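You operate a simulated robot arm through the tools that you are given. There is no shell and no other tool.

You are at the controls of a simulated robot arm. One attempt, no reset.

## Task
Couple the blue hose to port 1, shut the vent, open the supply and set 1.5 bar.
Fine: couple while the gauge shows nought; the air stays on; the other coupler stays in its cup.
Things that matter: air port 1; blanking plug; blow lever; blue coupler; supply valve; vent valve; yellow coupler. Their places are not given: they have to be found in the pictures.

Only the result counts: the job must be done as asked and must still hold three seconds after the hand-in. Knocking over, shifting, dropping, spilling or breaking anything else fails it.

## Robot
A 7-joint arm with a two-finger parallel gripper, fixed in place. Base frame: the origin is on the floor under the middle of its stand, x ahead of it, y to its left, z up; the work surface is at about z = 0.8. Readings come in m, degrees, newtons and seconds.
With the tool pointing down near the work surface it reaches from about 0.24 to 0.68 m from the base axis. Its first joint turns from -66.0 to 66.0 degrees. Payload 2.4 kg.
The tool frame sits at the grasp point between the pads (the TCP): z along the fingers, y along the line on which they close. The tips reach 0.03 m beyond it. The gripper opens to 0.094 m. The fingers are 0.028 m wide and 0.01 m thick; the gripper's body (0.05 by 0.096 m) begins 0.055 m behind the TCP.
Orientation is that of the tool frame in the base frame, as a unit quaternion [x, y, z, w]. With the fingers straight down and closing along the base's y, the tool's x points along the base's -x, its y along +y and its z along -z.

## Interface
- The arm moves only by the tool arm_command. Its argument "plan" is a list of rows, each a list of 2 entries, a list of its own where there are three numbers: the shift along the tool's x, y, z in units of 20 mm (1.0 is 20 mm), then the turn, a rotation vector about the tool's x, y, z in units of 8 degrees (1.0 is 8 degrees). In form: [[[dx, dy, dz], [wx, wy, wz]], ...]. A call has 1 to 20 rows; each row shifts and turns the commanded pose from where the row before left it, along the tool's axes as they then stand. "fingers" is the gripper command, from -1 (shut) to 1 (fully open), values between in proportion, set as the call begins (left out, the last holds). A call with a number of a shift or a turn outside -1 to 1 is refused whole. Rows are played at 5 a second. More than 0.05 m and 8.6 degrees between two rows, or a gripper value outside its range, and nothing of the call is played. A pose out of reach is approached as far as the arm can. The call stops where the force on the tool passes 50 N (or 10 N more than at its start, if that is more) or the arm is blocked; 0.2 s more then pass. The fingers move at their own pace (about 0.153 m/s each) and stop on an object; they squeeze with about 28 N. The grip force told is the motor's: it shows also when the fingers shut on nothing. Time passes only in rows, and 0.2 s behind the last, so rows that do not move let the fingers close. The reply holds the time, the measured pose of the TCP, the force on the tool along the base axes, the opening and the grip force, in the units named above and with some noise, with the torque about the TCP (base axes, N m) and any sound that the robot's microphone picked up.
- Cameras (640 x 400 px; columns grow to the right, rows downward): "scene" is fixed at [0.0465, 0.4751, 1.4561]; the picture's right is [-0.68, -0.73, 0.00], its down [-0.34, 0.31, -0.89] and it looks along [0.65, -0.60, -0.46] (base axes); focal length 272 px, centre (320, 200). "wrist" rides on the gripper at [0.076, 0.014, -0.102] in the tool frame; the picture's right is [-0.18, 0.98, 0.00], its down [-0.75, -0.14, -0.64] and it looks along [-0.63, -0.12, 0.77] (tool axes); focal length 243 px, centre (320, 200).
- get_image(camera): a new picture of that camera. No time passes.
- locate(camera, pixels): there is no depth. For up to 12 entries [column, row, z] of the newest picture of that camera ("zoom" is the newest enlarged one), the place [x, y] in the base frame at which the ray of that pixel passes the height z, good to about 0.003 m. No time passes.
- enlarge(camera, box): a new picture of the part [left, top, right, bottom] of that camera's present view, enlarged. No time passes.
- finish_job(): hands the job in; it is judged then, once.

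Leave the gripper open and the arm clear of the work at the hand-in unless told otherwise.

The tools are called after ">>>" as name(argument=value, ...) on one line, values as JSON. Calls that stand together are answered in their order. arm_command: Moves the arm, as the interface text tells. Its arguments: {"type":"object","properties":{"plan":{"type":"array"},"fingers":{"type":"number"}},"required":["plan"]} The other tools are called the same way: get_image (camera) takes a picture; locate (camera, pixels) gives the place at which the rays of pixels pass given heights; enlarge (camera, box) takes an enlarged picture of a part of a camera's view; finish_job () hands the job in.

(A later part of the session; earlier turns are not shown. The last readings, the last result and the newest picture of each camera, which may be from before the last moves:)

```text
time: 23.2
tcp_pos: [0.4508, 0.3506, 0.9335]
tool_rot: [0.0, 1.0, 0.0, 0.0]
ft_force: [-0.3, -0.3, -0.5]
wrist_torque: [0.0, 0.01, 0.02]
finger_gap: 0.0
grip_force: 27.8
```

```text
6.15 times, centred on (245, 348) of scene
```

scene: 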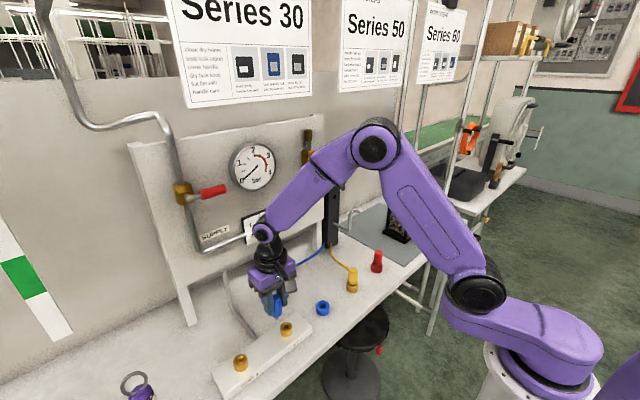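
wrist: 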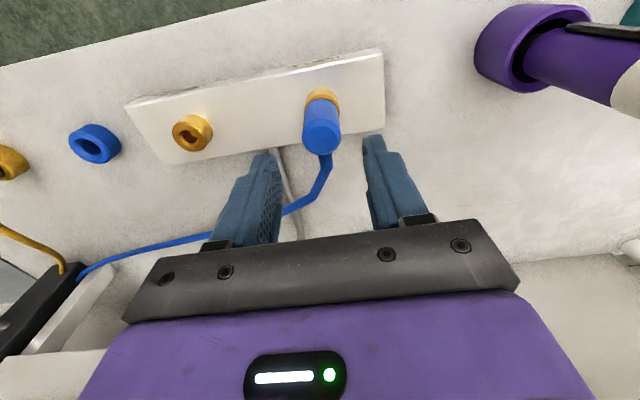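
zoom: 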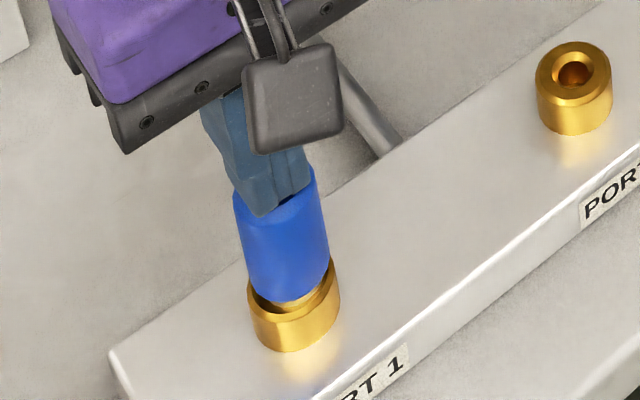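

There's no contact yet. I'll continue down in small steps.

>>> arm_command(plan=[[[0, 0, 0.07], [0, 0, 0]], [[0, 0, 0.07], [0, 0, 0]], [[0, 0, 0.07], [0, 0, 0]]])

>>> enlarge(camera="scene", box=[215, 315, 275, 380])

>>> enlarge(camera="wrist", box=[240, 60, 400, 260])

```text
time: 24.0
tcp_pos: [0.4507, 0.3514, 0.9317]
tool_rot: [-0.001, 1.0, 0.001, 0.001]
ft_force: [-3.4, -4.0, 18.9]
wrist_torque: [-0.14, 0.19, 0.0]
finger_gap: 0.0002
grip_force: 28.2
```

```text
6.15 times, centred on (245, 348) of scene
```

zoom: 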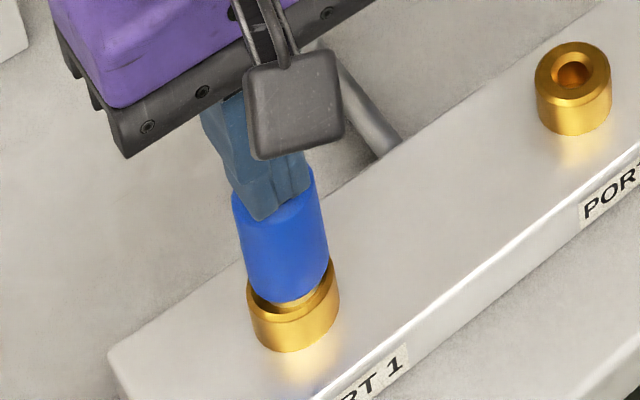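

```text
2.00 times, centred on (320, 160) of wrist
```

zoom: 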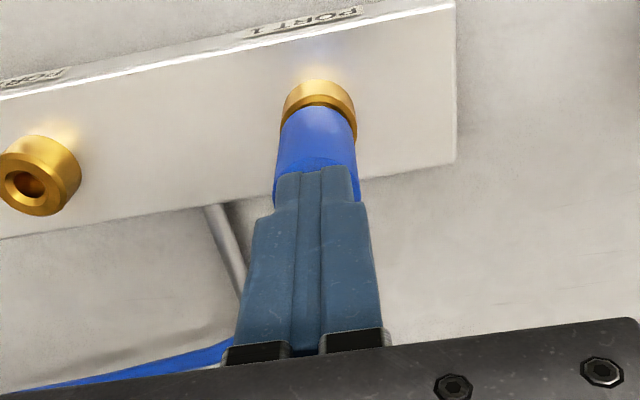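

Contact at 19 N. I'll press harder in 1 mm steps toward about 45 N.

>>> arm_command(plan=[[[0, 0, 0.05], [0, 0, 0]], [[0, 0, 0.05], [0, 0, 0]], [[0, 0, 0.05], [0, 0, 0]]])

>>> enlarge(camera="scene", box=[215, 315, 275, 380])

```text
time: 24.7
tcp_pos: [0.4512, 0.3517, 0.9312]
tool_rot: [0.0, 1.0, 0.001, 0.002]
ft_force: [-4.6, -4.0, 12.0]
wrist_torque: [-0.14, 0.26, 0.02]
finger_gap: 0.0002
grip_force: 28.3
stopped in row 3: the force on the tool passed its limit at 52 N (the readings are from after the stop); the commanded pose is now the measured one
```

```text
6.15 times, centred on (245, 348) of scene
```

zoom: 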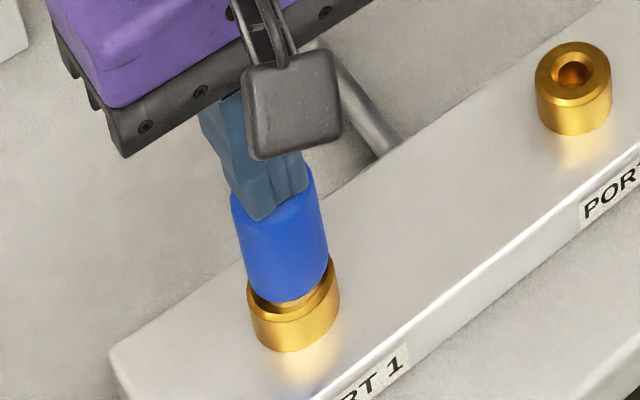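

Pressing past 50 N did not move it further, so it is against a stop. I want to know if it's properly seated. I'll lift off, back away toward the base and tilt the tool so the wrist camera sees the joint from the side.

>>> arm_command(plan=[[[0, 0, -0.7], [0, 0, 0]], [[0, 0, -1], [0, 0, 0]], [[0.5, 0, -1], [0, 0, 0]], [[1, 0, -0.8], [0, 0, 0]], [[1, 0, 0], [0, -1, 0]], [[1, 0, 0], [0, -1, 0]], [[0.8, 0, 0.2], [0, -1, 0]], [[0.6, 0, 0.2], [0, -1, 0]], [[0.4, 0, 0], [0, -1, 0]], [[0, 0, 0], [0, -0.6, 0]], [[0, 0, 0], [0, 0, 0]]], fingers=1)

>>> get_image(camera="wrist")

>>> get_image(camera="scene")

```text
time: 27.1
tcp_pos: [0.351, 0.3516, 0.9767]
tool_rot: [0.0, 0.924, 0.002, 0.383]
ft_force: [0.0, 0.5, -0.4]
wrist_torque: [-0.02, 0.01, -0.02]
finger_gap: 0.0937
grip_force: 0.1
```

```text
taken
```

wrist: 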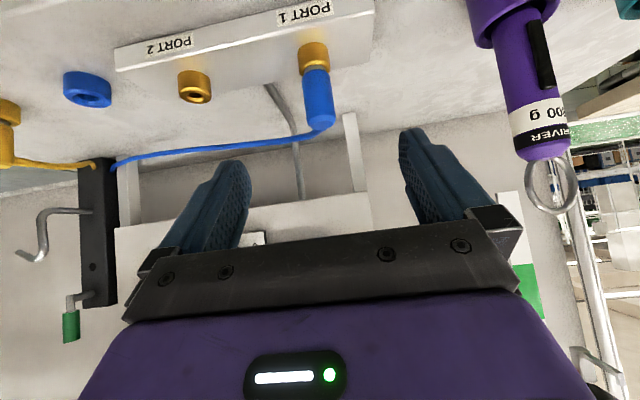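

```text
taken
```

scene: 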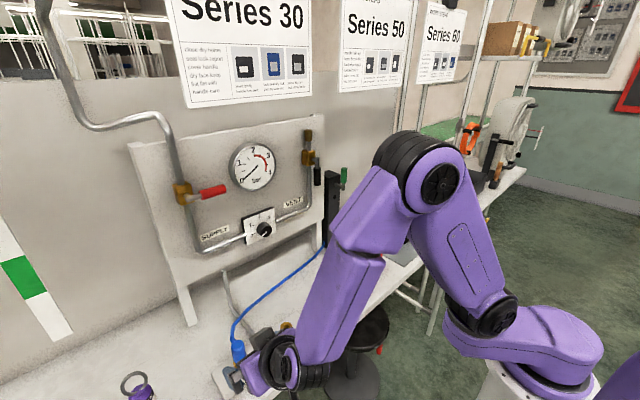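

The side view works (the picture is upside down). I'll enlarge the joint at (315,75) and port 2 next to it.

>>> enlarge(camera="wrist", box=[270, 20, 370, 140])

>>> enlarge(camera="wrist", box=[0, 60, 120, 180])

>>> enlarge(camera="wrist", box=[20, 190, 140, 350])

```text
3.33 times, centred on (320, 80) of wrist
```

zoom: 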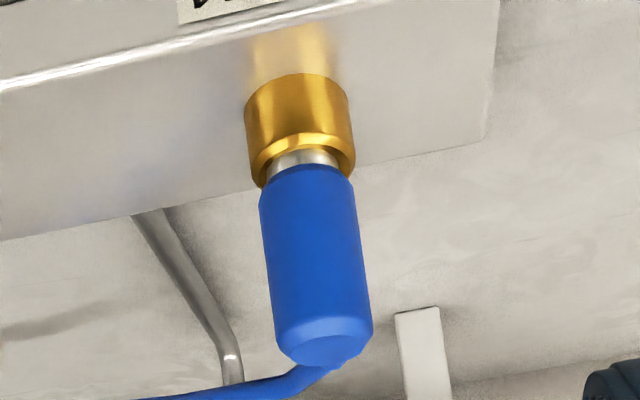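

```text
3.33 times, centred on (60, 120) of wrist
```

zoom: 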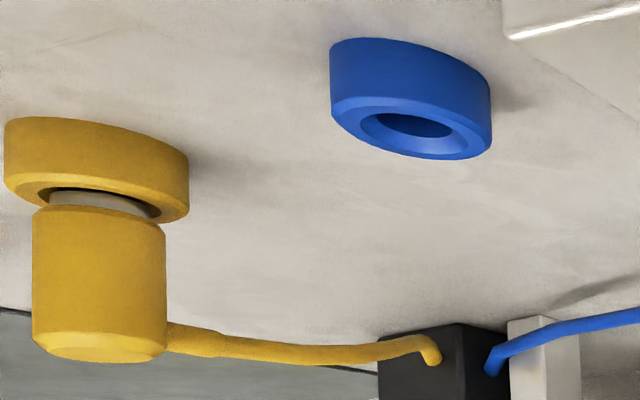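

```text
2.50 times, centred on (80, 270) of wrist
```

zoom: 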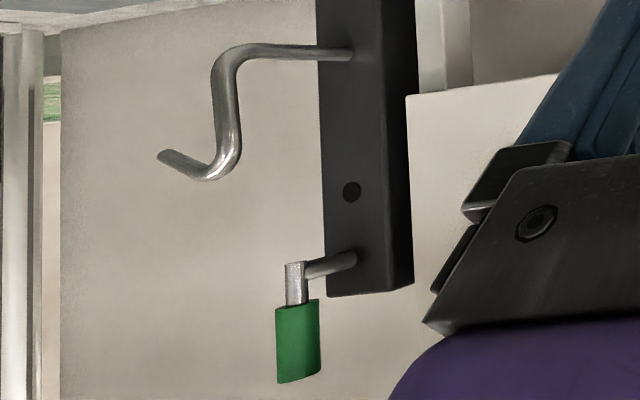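

The side view shows a silver collar between the blue body and port 1, so a gap of several millimetres remains. I'll enlarge port 2's opening and the collar to compare diameters.

>>> enlarge(camera="wrist", box=[165, 60, 225, 110])

>>> enlarge(camera="wrist", box=[285, 35, 345, 85])

>>> enlarge(camera="scene", box=[210, 310, 310, 390])

```text
8.00 times, centred on (195, 85) of wrist
```

zoom: 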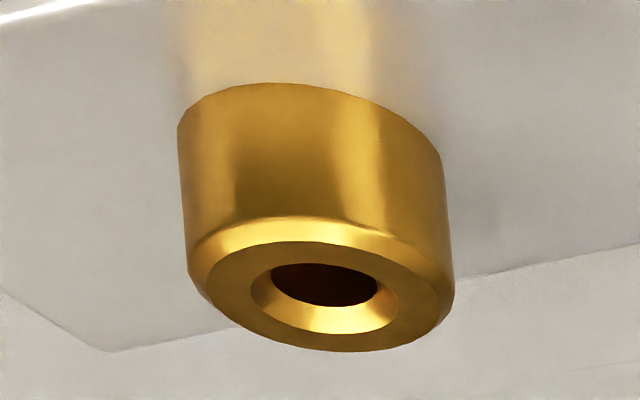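

```text
8.00 times, centred on (315, 60) of wrist
```

zoom: 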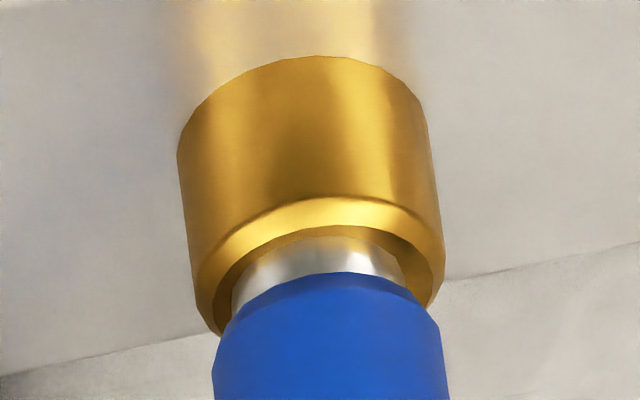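

```text
5.00 times, centred on (260, 350) of scene
```

zoom: 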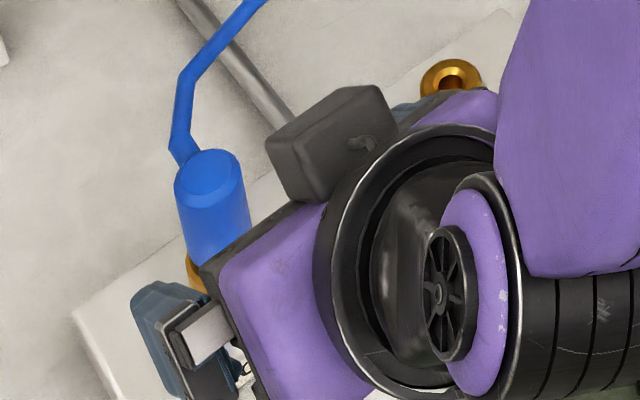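

The silver collar (about 21 mm) is wider than the port's hole (about 18 mm), so the collar appears to sit on the port face. That means full depth is likely reached. I'll rotate the tool back to vertical, then grip and do a gentle pull test to see if it's latched.

>>> arm_command(plan=[[[0, 0, -0.5], [0, 1, 0]], [[0, 0, -0.5], [0, 1, 0]], [[0, 0, 0], [0, 1, 0]], [[0, 0, 0], [0, 1, 0]], [[0, 0, 0], [0, 1, 0]], [[0, 0, 0], [0, 0.6, 0]], [[0, 0, 0], [0, 0, 0]]])

```text
time: 28.7
tcp_pos: [0.3375, 0.3512, 0.9899]
tool_rot: [0.0, 1.0, 0.002, 0.001]
ft_force: [0.3, 1.1, 0.0]
wrist_torque: [0.01, 0.02, -0.02]
finger_gap: 0.0938
grip_force: 0.0
```

The tool is vertical again. I'll move forward above the coupler and check alignment.

>>> arm_command(plan=[[[-1, 0, 0], [0, 0, 0]], [[-1, 0, 0], [0, 0, 0]], [[-1, 0, 0], [0, 0, 0]], [[-1, 0, 0], [0, 0, 0]], [[-1, 0, 0], [0, 0, 0]], [[-0.7, 0, 0.8], [0, 0, 0]], [[0, 0, 0.7], [0, 0, 0]], [[0, 0, 0], [0, 0, 0]]], fingers=0.3)

>>> enlarge(camera="wrist", box=[240, 60, 400, 220])

```text
time: 30.5
tcp_pos: [0.4541, 0.3502, 0.9612]
tool_rot: [0.001, 1.0, 0.002, 0.001]
ft_force: [-0.5, -0.2, -0.4]
wrist_torque: [-0.01, 0.01, -0.01]
finger_gap: 0.0609
grip_force: 0.0
```

```text
2.50 times, centred on (320, 140) of wrist
```

zoom: 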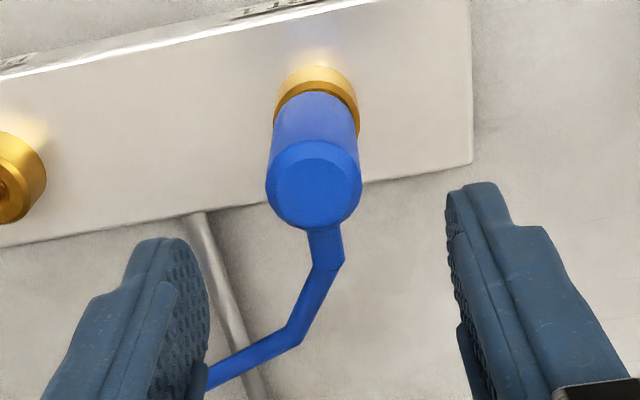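

The top disc is at (318,136) and the axis is expected at (320,138). I'll shift about 1.4 mm in -x and -y, descend around the body and close.

>>> arm_command(plan=[[[0.07, -0.07, 0], [0, 0, 0]], [[0, 0, 0.8], [0, 0, 0]], [[0, 0, 0.8], [0, 0, 0]], [[0, 0, 0.8], [0, 0, 0]], [[0, 0, 0.8], [0, 0, 0]], [[0, 0, 0.5], [0, 0, 0]], [[0, 0, 0], [0, 0, 0]]])

>>> enlarge(camera="scene", box=[215, 315, 275, 380])

>>> enlarge(camera="wrist", box=[240, 60, 400, 260])

```text
time: 32.1
tcp_pos: [0.4523, 0.3504, 0.8882]
tool_rot: [0.0, 1.0, 0.001, 0.002]
ft_force: [0.8, -0.6, -0.4]
wrist_torque: [0.03, -0.01, -0.02]
finger_gap: 0.0611
grip_force: 0.0
```

```text
6.15 times, centred on (245, 348) of scene
```

zoom: 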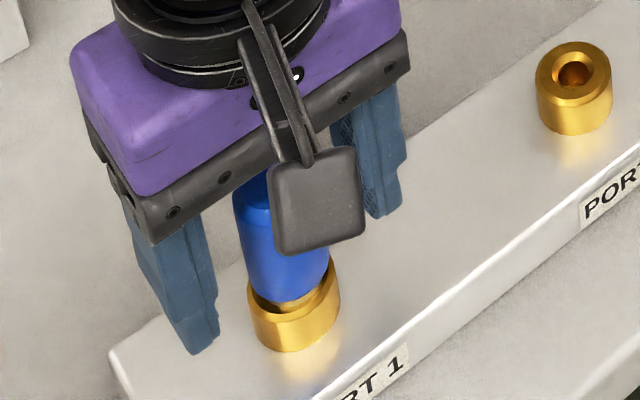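

```text
2.00 times, centred on (320, 160) of wrist
```

zoom: 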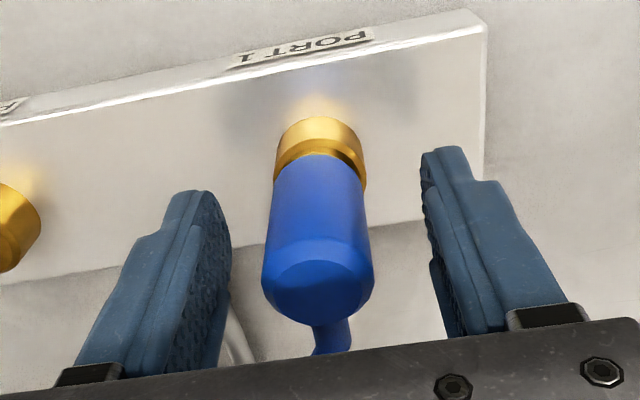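

I'll close on the body and read the forces.

>>> arm_command(plan=[[[0, 0, 0], [0, 0, 0]], [[0, 0, 0], [0, 0, 0]], [[0, 0, 0], [0, 0, 0]]], fingers=-1)

```text
time: 32.9
tcp_pos: [0.4524, 0.3513, 0.8875]
tool_rot: [0.0, 1.0, 0.002, 0.001]
ft_force: [0.5, 0.5, -0.5]
wrist_torque: [0.06, 0.0, 0.04]
finger_gap: 0.028
grip_force: 28.3
```

Gripped with no side load. Now a gentle pull test: up about 2 mm.

>>> arm_command(plan=[[[0, 0, -0.05], [0, 0, 0]], [[0, 0, -0.05], [0, 0, 0]], [[0, 0, 0], [0, 0, 0]]])

>>> enlarge(camera="wrist", box=[240, 60, 400, 260])

>>> enlarge(camera="scene", box=[215, 315, 275, 380])

```text
time: 33.7
tcp_pos: [0.4512, 0.3507, 0.8891]
tool_rot: [-0.001, 1.0, 0.0, 0.001]
ft_force: [1.3, -0.5, -7.3]
wrist_torque: [0.01, -0.04, 0.0]
finger_gap: 0.0282
grip_force: 27.8
```

```text
2.00 times, centred on (320, 160) of wrist
```

zoom: 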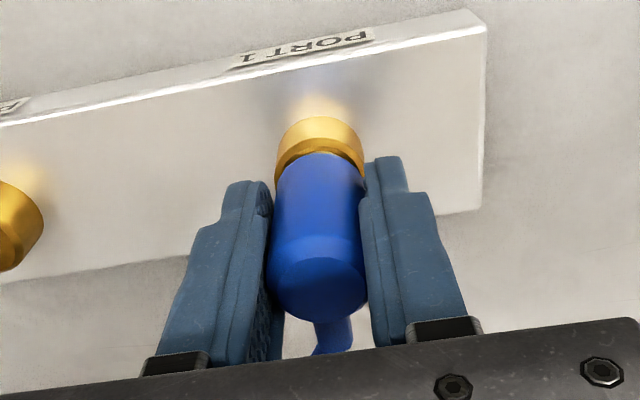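

```text
6.15 times, centred on (245, 348) of scene
```

zoom: 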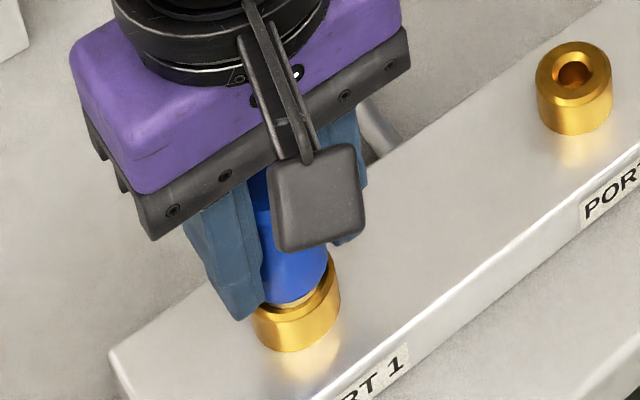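

Resistance is 7 N after a 2 mm pull, so something is holding it. I'll pull another 2 mm to distinguish a latch from friction.

>>> arm_command(plan=[[[0, 0, -0.05], [0, 0, 0]], [[0, 0, -0.05], [0, 0, 0]], [[0, 0, 0], [0, 0, 0]]])

>>> enlarge(camera="wrist", box=[240, 60, 400, 260])

>>> enlarge(camera="scene", box=[215, 315, 275, 380])

```text
time: 34.5
tcp_pos: [0.4519, 0.3506, 0.8916]
tool_rot: [0.0, 1.0, 0.0, 0.001]
ft_force: [2.8, -2.7, -9.7]
wrist_torque: [-0.23, -0.19, -0.03]
finger_gap: 0.0279
grip_force: 27.3
```

```text
2.00 times, centred on (320, 160) of wrist
```

zoom: 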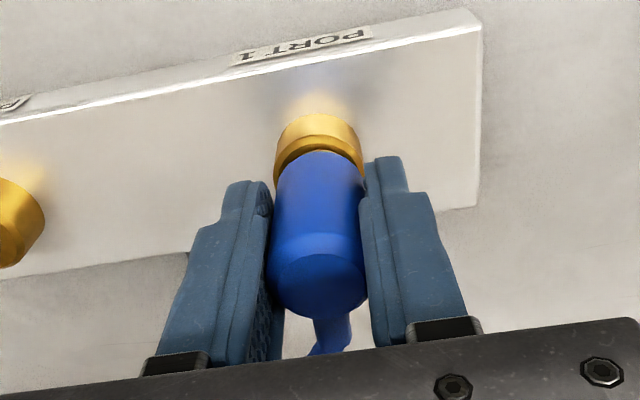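

```text
6.15 times, centred on (245, 348) of scene
```

zoom: 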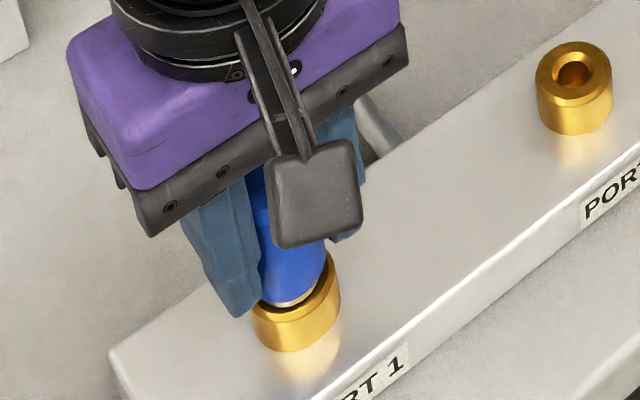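

Resistance reached about 10 N with some slip in the grip. I'll zoom in on the joint with the fixed camera now, as a reference before and after pushing again.

>>> enlarge(camera="scene", box=[228, 345, 252, 375])

>>> enlarge(camera="wrist", box=[290, 110, 350, 150])

```text
13.33 times, centred on (240, 360) of scene
```

zoom: 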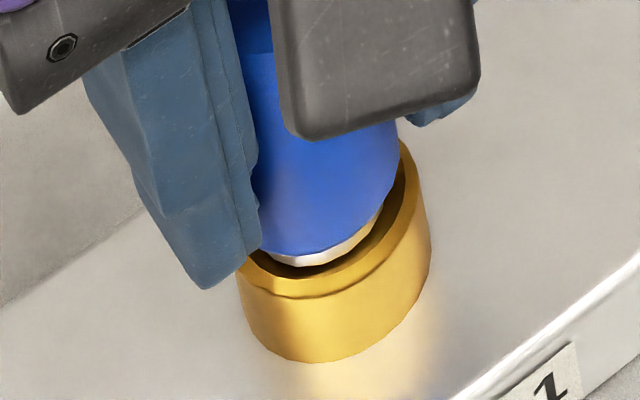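

```text
10.00 times, centred on (320, 130) of wrist
```

zoom: 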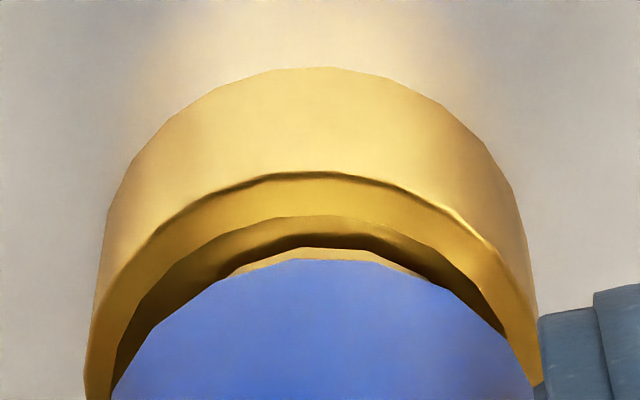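

The collar is now visible just off the port face with a dark gap, so it rose 1–2 mm and is not rigidly latched. I'll push it back down with the grip and compare.

>>> arm_command(plan=[[[0, 0, 0.06], [0, 0, 0]], [[0, 0, 0.06], [0, 0, 0]], [[0, 0, 0.06], [0, 0, 0]], [[0, 0, 0.06], [0, 0, 0]]])

>>> enlarge(camera="scene", box=[228, 345, 252, 375])

>>> enlarge(camera="wrist", box=[290, 110, 350, 150])

```text
time: 35.5
tcp_pos: [0.4531, 0.3514, 0.8882]
tool_rot: [0.002, 1.0, 0.001, 0.003]
ft_force: [0.5, -6.9, 17.9]
wrist_torque: [-0.6, -0.06, 0.1]
finger_gap: 0.0279
grip_force: 28.4
```

```text
13.33 times, centred on (240, 360) of scene
```

zoom: 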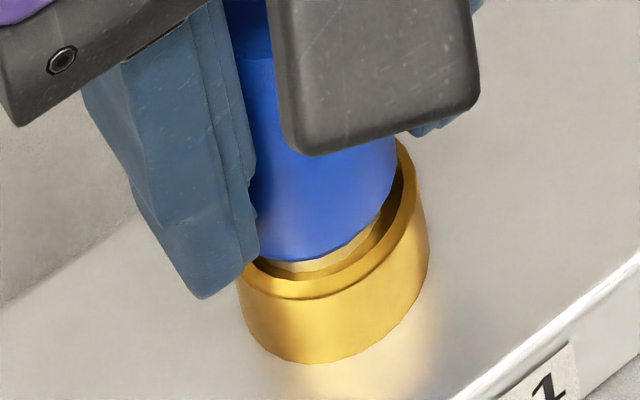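

```text
10.00 times, centred on (320, 130) of wrist
```

zoom: 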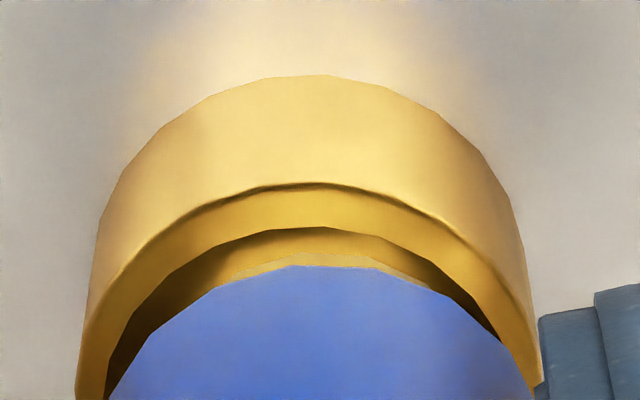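

The body went back down about 1.4 mm. To tell a latch from friction, I'll release and record the rest position, then pull until the grip slips, release and compare.

>>> arm_command(plan=[[[0, 0, 0], [0, 0, 0]], [[0, 0, 0], [0, 0, 0]]], fingers=0.1)

>>> enlarge(camera="scene", box=[228, 345, 252, 375])

>>> enlarge(camera="wrist", box=[290, 110, 350, 150])

```text
time: 36.1
tcp_pos: [0.4506, 0.3515, 0.8881]
tool_rot: [-0.001, 1.0, 0.002, 0.001]
ft_force: [0.2, 0.1, 0.6]
wrist_torque: [-0.02, -0.04, 0.01]
finger_gap: 0.0517
grip_force: 0.1
```

```text
13.33 times, centred on (240, 360) of scene
```

zoom: 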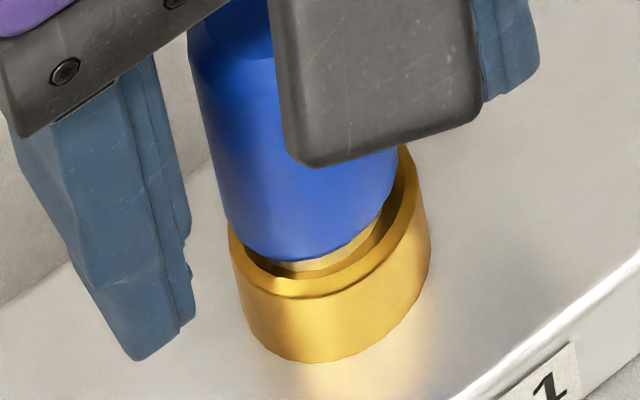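

```text
10.00 times, centred on (320, 130) of wrist
```

zoom: 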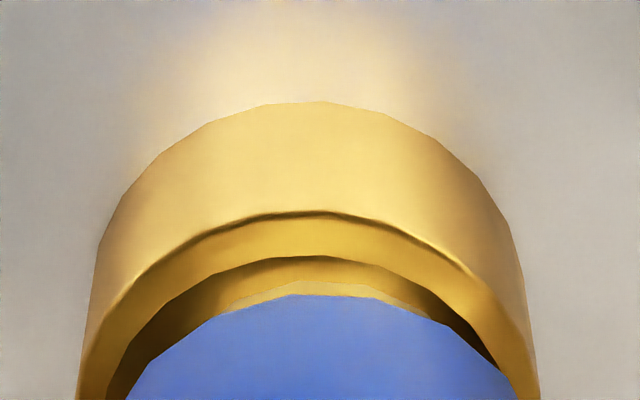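

Baseline recorded: the body's front edge is at (310,258) in the 13x zoom. Now I'll regrip and pull up about 5 mm.

>>> arm_command(plan=[[[0, 0, 0], [0, 0, 0]], [[0, 0, 0], [0, 0, 0]], [[0, 0, -0.06], [0, 0, 0]], [[0, 0, -0.06], [0, 0, 0]], [[0, 0, -0.06], [0, 0, 0]], [[0, 0, -0.06], [0, 0, 0]]], fingers=-1)

>>> enlarge(camera="scene", box=[228, 345, 252, 375])

>>> enlarge(camera="wrist", box=[240, 60, 400, 260])

```text
time: 37.5
tcp_pos: [0.4516, 0.3493, 0.8908]
tool_rot: [0.0, 1.0, 0.001, 0.001]
ft_force: [3.5, -3.0, -11.9]
wrist_torque: [-0.21, -0.13, 0.0]
finger_gap: 0.0278
grip_force: 27.9
```

```text
13.33 times, centred on (240, 360) of scene
```

zoom: 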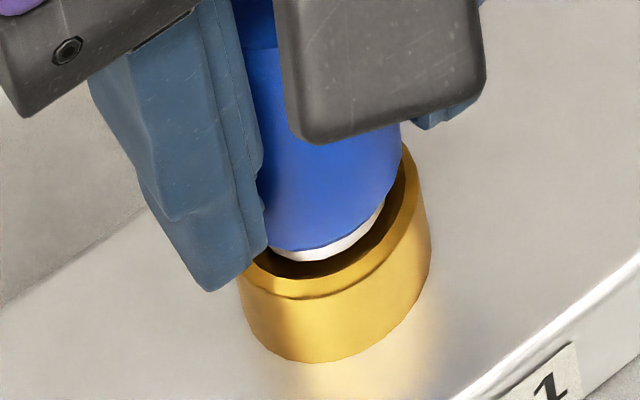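

```text
2.00 times, centred on (320, 160) of wrist
```

zoom: 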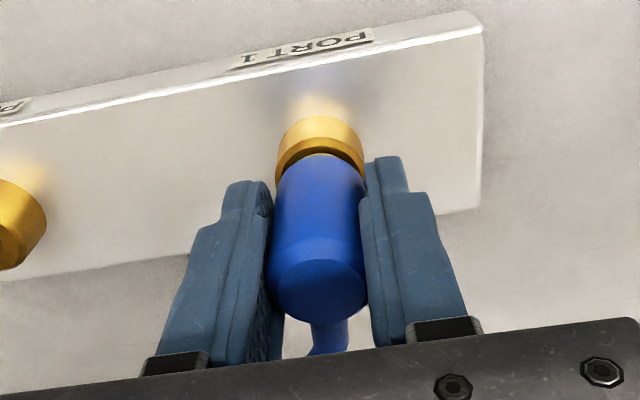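

Under a 12 N pull the body rose about 2 mm. I'll release and see whether it springs back or stays.

>>> arm_command(plan=[[[0, 0, 0], [0, 0, 0]], [[0, 0, 0], [0, 0, 0]]], fingers=0.1)

>>> enlarge(camera="scene", box=[228, 345, 252, 375])

```text
time: 38.1
tcp_pos: [0.4504, 0.3517, 0.8921]
tool_rot: [0.0, 1.0, 0.002, 0.002]
ft_force: [-0.4, 0.6, -1.1]
wrist_torque: [-0.04, 0.01, 0.03]
finger_gap: 0.0519
grip_force: 0.1
```

```text
13.33 times, centred on (240, 360) of scene
```

zoom: 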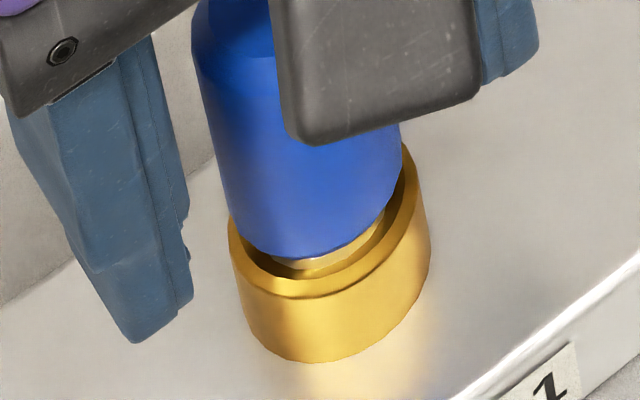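

It returned to exactly the same rest position (258), so the joint pulls back like a latch rather than loose friction. That fits the moment when the 15 N push force suddenly vanished. I take it as coupled. I'll lift the open fingers straight up and go look at the panel.

>>> arm_command(plan=[[[0, 0, -0.6], [0, 0, 0]], [[0, 0, -1], [0, 0, 0]], [[0, 0, -1], [0, 0, 0]], [[0, 0, -1], [0, 0, 0]], [[0, 0, -1], [0, 0, 0]], [[0, 0, -1], [0, 0, 0]], [[0.5, -1, -0.5], [0, 0, 0]], [[0.5, -1, -0.5], [0, 0, 0]], [[0.5, -1, -0.5], [0, 0, 0]], [[0.5, -1, -0.5], [0, 0, 0]], [[0.5, -1, -0.5], [0, 0, 0]], [[0.5, -1, -0.5], [0, 0, 0]], [[0.5, -1, -0.5], [0, 0, 0]], [[0.5, -1, -0.5], [0, 0, 0]], [[0.5, -1, 0], [0, 0, 0]], [[0.5, -1, 0], [0, 0, 0]], [[0, -1, 0], [0, 0, 0]], [[0, -1, 0], [0, 0, 0]], [[0, -1, 0], [0, 0, 0]], [[0, 0, 0], [0, 0, 0]]])

>>> get_image(camera="scene")

```text
time: 42.3
tcp_pos: [0.35, 0.0907, 1.0828]
tool_rot: [0.0, 1.0, 0.002, 0.002]
ft_force: [1.0, -0.2, 0.4]
wrist_torque: [-0.01, 0.0, 0.0]
finger_gap: 0.0516
grip_force: 0.1
```

```text
taken
```

scene: 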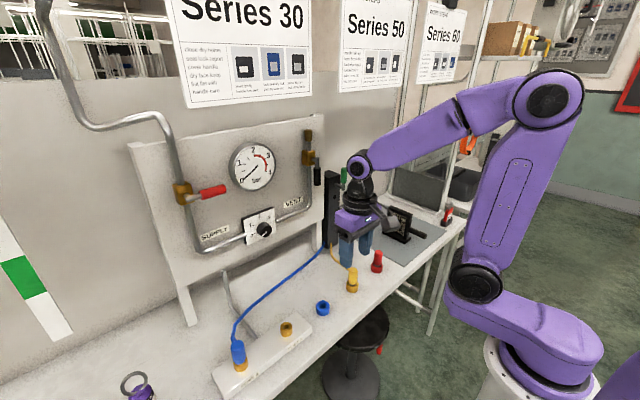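

The blue coupler stands in port 1 with its hose and everything else is undisturbed. I'll check it unobstructed, then tilt the tool forward to view the panel.

>>> enlarge(camera="scene", box=[210, 325, 270, 385])

>>> arm_command(plan=[[[0, -0.5, -0.5], [0, -1, 0]], [[0, -0.5, -0.5], [0, -1, 0]], [[0, -0.5, -0.5], [0, -1, 0]], [[0, -0.5, -0.5], [0, -1, 0]], [[0, 0, 0], [0, -1, 0]], [[0, 0, 0], [0, -0.6, 0]], [[0, 0, 0], [0, 0, 0]]])

>>> get_image(camera="wrist")

```text
6.67 times, centred on (240, 355) of scene
```

zoom: 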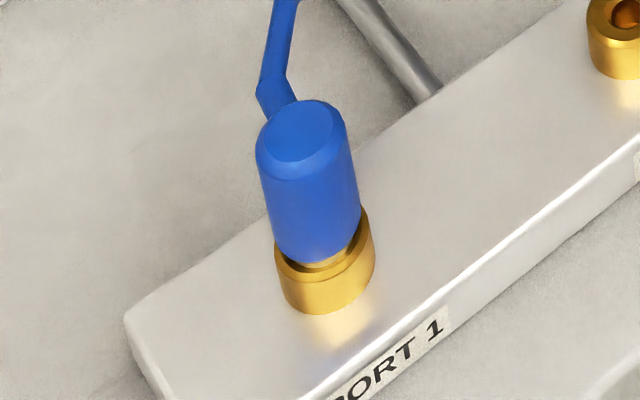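

```text
time: 43.9
tcp_pos: [0.3491, 0.0471, 1.1172]
tool_rot: [0.003, 0.944, -0.008, 0.331]
ft_force: [-0.6, -0.2, -0.2]
wrist_torque: [0.04, 0.0, -0.03]
finger_gap: 0.0516
grip_force: 0.1
out of reach, approached as far as the arm can: row 4, 5
```

```text
taken
```

wrist: 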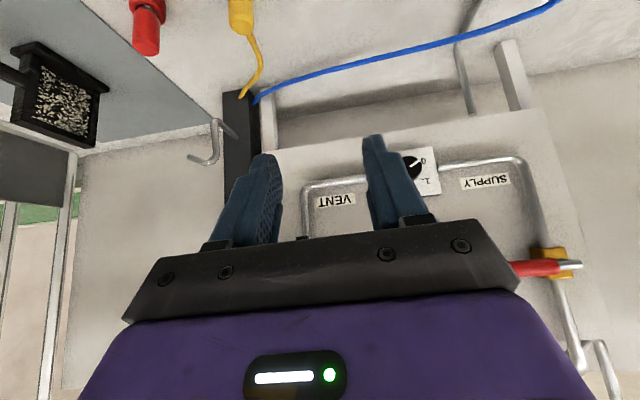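

The reach limit was touched at this close-in pose. I'll move forward and up so the camera looks over at the valves from a better pose.

>>> arm_command(plan=[[[-0.98, 0, -0.42], [0, 0, 0]], [[-0.98, 0, -0.42], [0, 0, 0]], [[-0.98, 0, -0.42], [0, 0, 0]], [[-0.98, 0, -0.42], [0, 0, 0]], [[-0.98, 0, -0.42], [0, 0, 0]], [[-0.98, 0, -0.42], [0, 0, 0]], [[-0.98, 0, -0.42], [0, 0, 0]], [[-0.98, 0, -0.42], [0, 0, 0]], [[0, 0, 0], [0, -0.8, 0]], [[0, 0, 0], [0, 0, 0]]], fingers=1)

>>> get_image(camera="wrist")

>>> get_image(camera="scene")

```text
time: 46.1
tcp_pos: [0.4298, 0.0486, 1.2677]
tool_rot: [0.002, 0.923, -0.009, 0.384]
ft_force: [-0.5, 0.0, -0.6]
wrist_torque: [-0.04, 0.02, 0.0]
finger_gap: 0.094
grip_force: 0.1
```

```text
taken
```

wrist: 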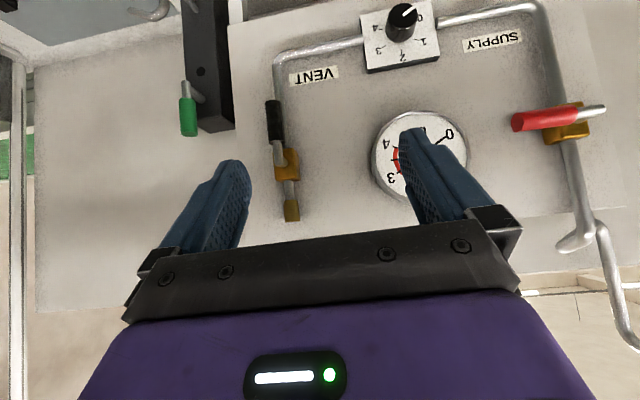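

```text
taken
```

scene: 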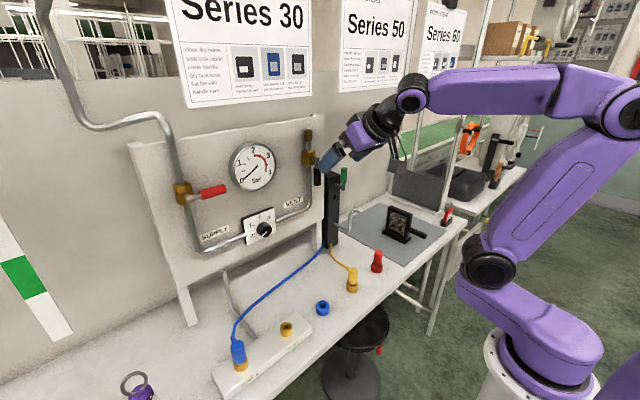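

This is a clear view of the panel (upside down). I'll enlarge the vent valve, supply valve and knob in both cameras to triangulate.

>>> enlarge(camera="wrist", box=[220, 80, 340, 230])

>>> enlarge(camera="wrist", box=[500, 80, 640, 180])

>>> enlarge(camera="wrist", box=[340, 0, 460, 90])

>>> enlarge(camera="scene", box=[160, 160, 240, 220])

>>> enlarge(camera="scene", box=[280, 120, 350, 200])

>>> enlarge(camera="scene", box=[235, 195, 295, 255])

```text
2.67 times, centred on (280, 155) of wrist
```

zoom: 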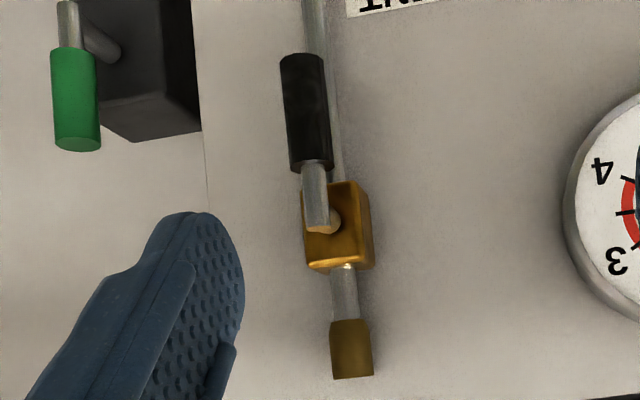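

```text
4.00 times, centred on (570, 130) of wrist
```

zoom: 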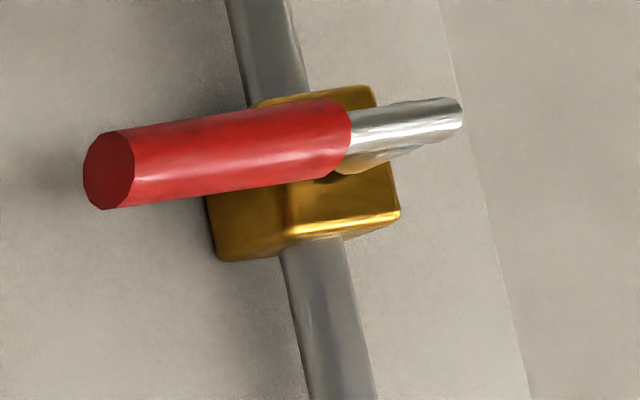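

```text
4.44 times, centred on (400, 45) of wrist
```

zoom: 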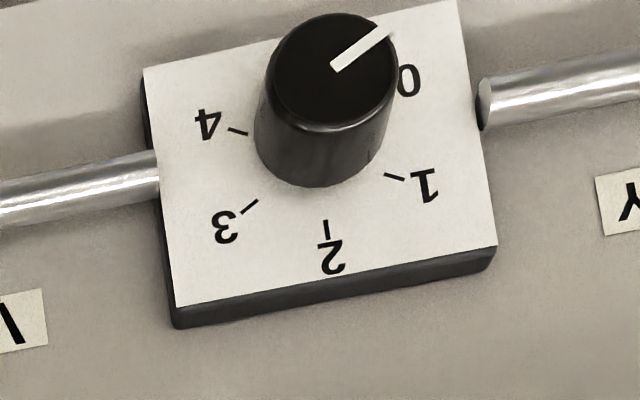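

```text
6.67 times, centred on (200, 190) of scene
```

zoom: 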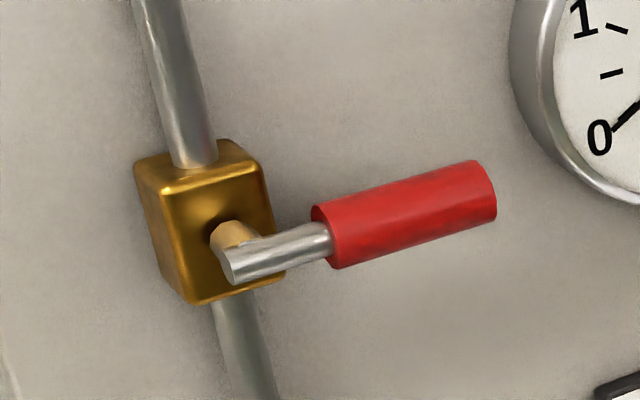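

```text
5.00 times, centred on (315, 160) of scene
```

zoom: 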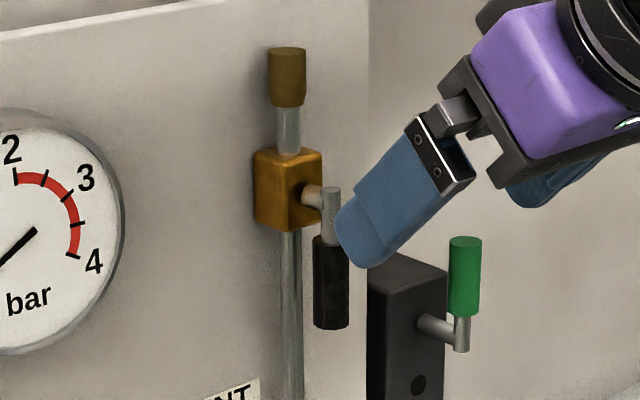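

```text
6.67 times, centred on (265, 225) of scene
```

zoom: 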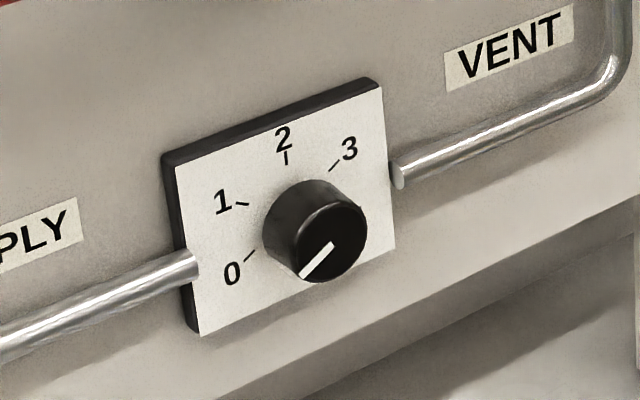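

From both cameras, the vent lever pivot is near (0.594, -0.019, 1.20) and its black handle hangs down to z≈1.123. The green blow lever is at about (0.60, -0.142, 1.12) and must be avoided. I'll move forward a bit and rotate the tool to point horizontally at the panel with the fingers shut.

>>> arm_command(plan=[[[-0.82, 0, 0.82], [0, 0, 0]], [[-0.82, 0, 0.82], [0, 0, 0]], [[-0.82, 0, 0.82], [0, 0, 0]], [[0, 0, 0], [0, -1, 0]], [[0, 0, 0], [0, -1, 0]], [[0, 0, 0], [0, -1, 0]], [[0, 0, 0], [0, -1, 0]], [[0, 0, 0], [0, -1, 0]], [[0, 0, 0], [0, -0.6, 0]], [[0, 0, 0], [0, 0, 0]]], fingers=-1)

>>> get_image(camera="wrist")

>>> get_image(camera="scene")

```text
time: 48.3
tcp_pos: [0.5055, 0.0586, 1.2648]
tool_rot: [-0.003, 0.742, -0.002, 0.671]
ft_force: [0.7, -0.2, -0.2]
wrist_torque: [0.0, 0.03, -0.03]
finger_gap: 0.0
grip_force: 28.0
out of reach, approached as far as the arm can: row 7
```

```text
taken
```

wrist: 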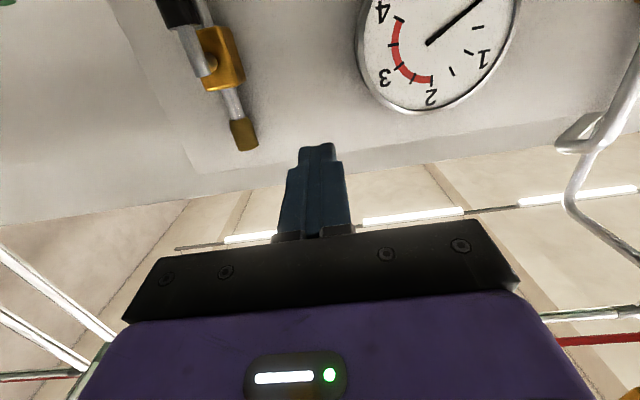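

```text
taken
```

scene: 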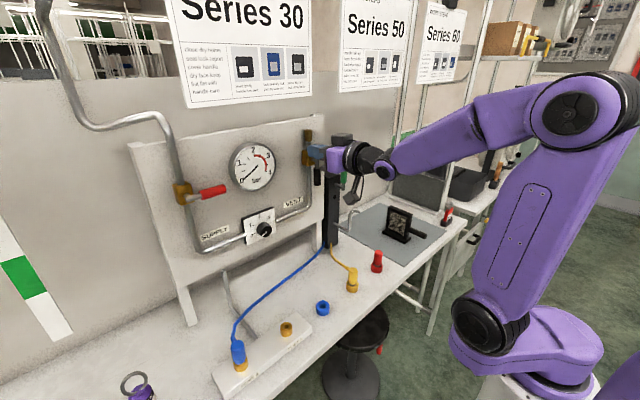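

The tool is about 84° forward now. I'll lower to z≈1.14 and y≈0.025, beside the vent handle on its +y side and still clear of the panel.

>>> arm_command(plan=[[[0.867, -0.243, 0.087], [0, 0, 0]], [[0.867, -0.243, 0.087], [0, 0, 0]], [[0.867, -0.243, 0.087], [0, 0, 0]], [[0.867, -0.243, 0.087], [0, 0, 0]], [[0.867, -0.243, 0.087], [0, 0, 0]], [[0.867, -0.243, 0.087], [0, 0, 0]], [[0.867, -0.243, 0.087], [0, 0, 0]], [[0, 0, 0], [0, 0, 0]]])

>>> get_image(camera="wrist")

>>> enlarge(camera="scene", box=[270, 110, 390, 220])

```text
time: 50.1
tcp_pos: [0.5045, 0.0258, 1.1436]
tool_rot: [-0.005, 0.743, -0.001, 0.669]
ft_force: [0.3, -0.5, 0.3]
wrist_torque: [-0.01, 0.0, -0.01]
finger_gap: 0.0
grip_force: 28.2
```

```text
taken
```

wrist: 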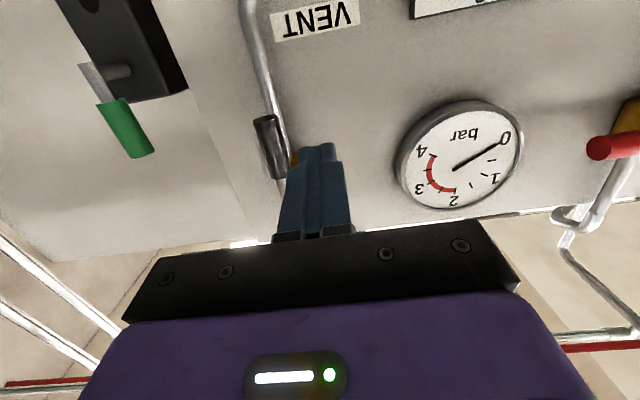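

```text
3.64 times, centred on (330, 165) of scene
```

zoom: 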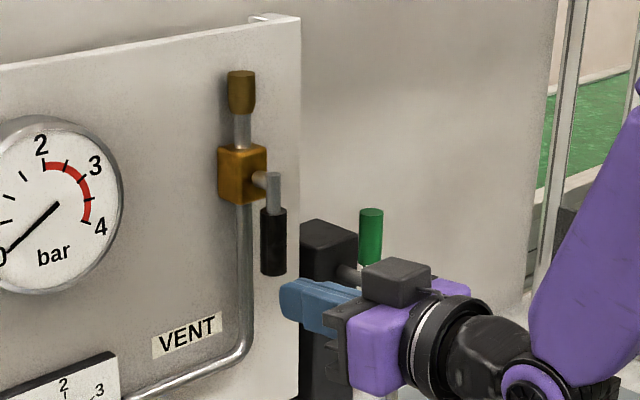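

The handle is about 42 mm to the -y side of the tool axis at its depth, leaving about 20 mm clearance to the fingers. I'll move forward about 73 mm and up 5 mm beside it.

>>> arm_command(plan=[[[-0.153, 0, 0.9], [0, 0, 0]], [[-0.153, 0, 0.9], [0, 0, 0]], [[-0.153, 0, 0.9], [0, 0, 0]], [[-0.153, 0, 0.9], [0, 0, 0]], [[0, 0, 0], [0, 0, 0]]])

>>> get_image(camera="wrist")

>>> enlarge(camera="scene", box=[270, 110, 390, 220])

```text
time: 51.3
tcp_pos: [0.5778, 0.0255, 1.1464]
tool_rot: [-0.005, 0.742, -0.001, 0.67]
ft_force: [0.5, 0.2, -0.3]
wrist_torque: [-0.04, -0.02, 0.01]
finger_gap: 0.0001
grip_force: 27.9
```

```text
taken
```

wrist: 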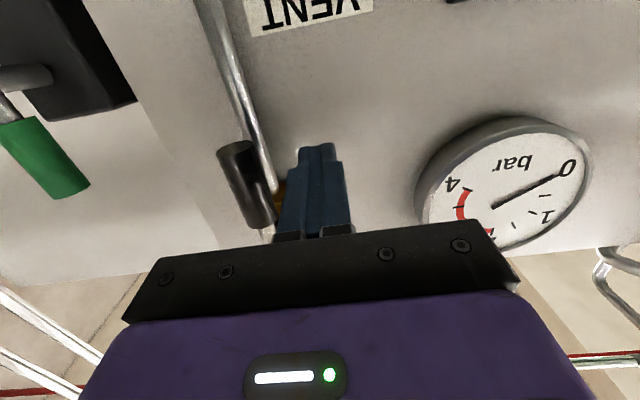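

```text
3.64 times, centred on (330, 165) of scene
```

zoom: 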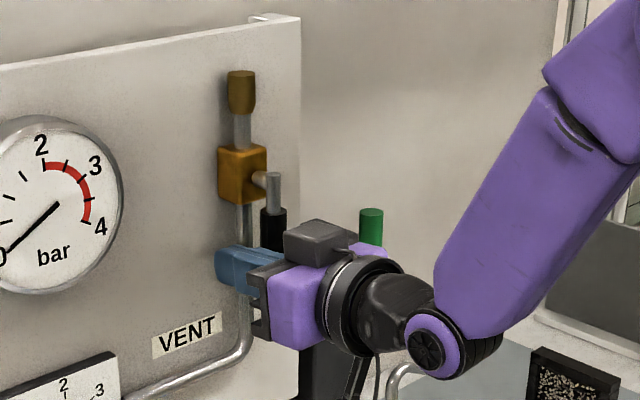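

The fingers are beside the black handle on its +y side. I'll push toward -y gently for the first part and watch the force to see whether the lever turns this way.

>>> arm_command(plan=[[[0, -0.4, 0], [0, 0, 0]], [[0, -0.4, 0], [0, 0, 0]], [[0.03, -0.3, 0], [0, 0, 0]], [[0.05, -0.3, 0], [0, 0, 0]], [[0.05, -0.3, 0], [0, 0, 0]], [[0.05, -0.3, 0], [0, 0, 0]], [[0, 0, 0], [0, 0, 0]]])

>>> get_image(camera="wrist")

>>> enlarge(camera="scene", box=[270, 110, 390, 220])

```text
time: 52.9
tcp_pos: [0.5785, -0.0019, 1.1462]
tool_rot: [-0.016, 0.741, 0.006, 0.671]
ft_force: [-15.8, 37.3, 14.6]
wrist_torque: [-0.26, -0.32, 0.61]
finger_gap: 0.0
grip_force: 27.2
```

```text
taken
```

wrist: 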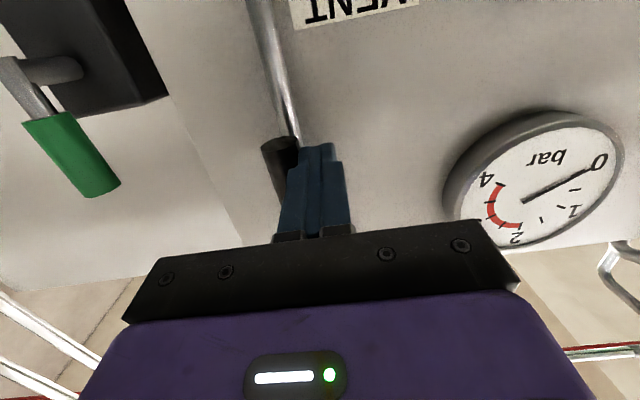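

```text
3.64 times, centred on (330, 165) of scene
```

zoom: 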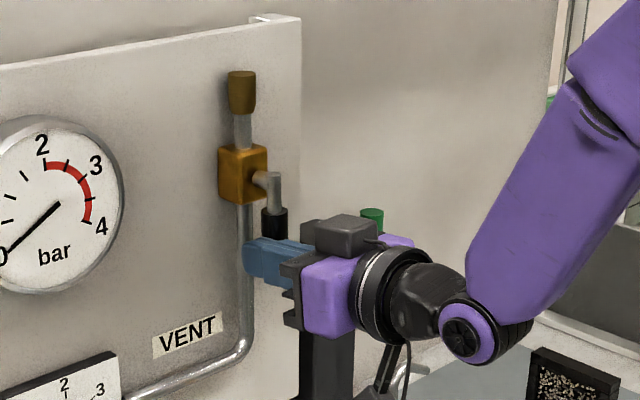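

Force reached 37 N and the lever did not move, so it's at its stop in the -y direction and must close the other way. I'll back off, retreat from the panel, go around to the -y side and push toward +y.

>>> arm_command(plan=[[[-0.05, 0.5, 0], [0, 0, 0]], [[-0.05, 0.5, 0], [0, 0, 0]], [[-0.05, 0.6, 0], [0, 0, 0]], [[0, 0.4, 0], [0, 0, 0]], [[0.1, 0, -1], [0, 0, 0]], [[0.1, 0, -1], [0, 0, 0]], [[0.1, 0, -1], [0, 0, 0]], [[0.05, 0, -0.6], [0, 0, 0]], [[0, -1, 0], [0, 0, 0]], [[0, -1, 0], [0, 0, 0]], [[0, -1, 0], [0, 0, 0]], [[0, -1, 0], [0, 0, 0]], [[0, -0.4, 0], [0, 0, 0]], [[0, 0, 0], [0, 0, 0]]])

>>> get_image(camera="wrist")

>>> get_image(camera="scene")

```text
time: 55.9
tcp_pos: [0.5057, -0.0622, 1.1499]
tool_rot: [-0.004, 0.742, -0.001, 0.67]
ft_force: [1.0, 0.2, -0.1]
wrist_torque: [0.0, 0.02, -0.03]
finger_gap: 0.0
grip_force: 28.0
```

```text
taken
```

wrist: 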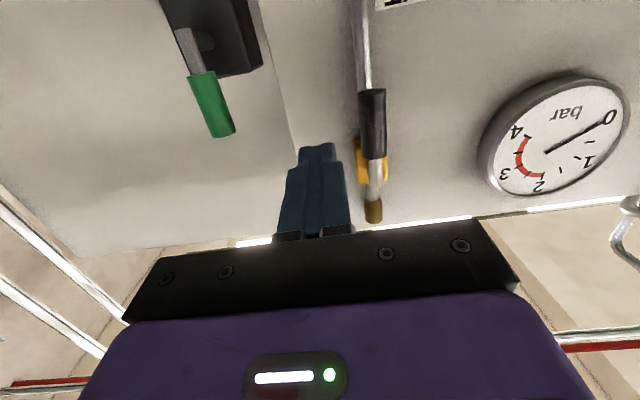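

```text
taken
```

scene: 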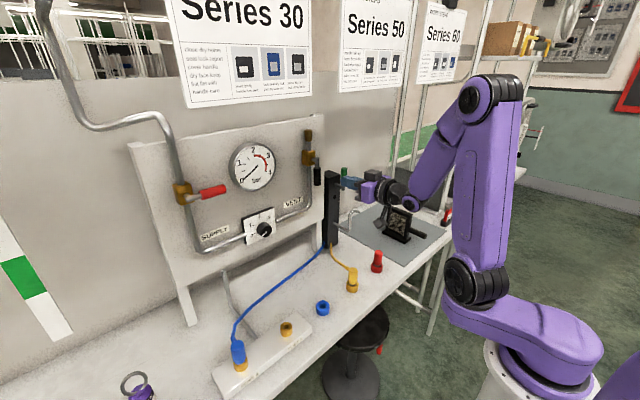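

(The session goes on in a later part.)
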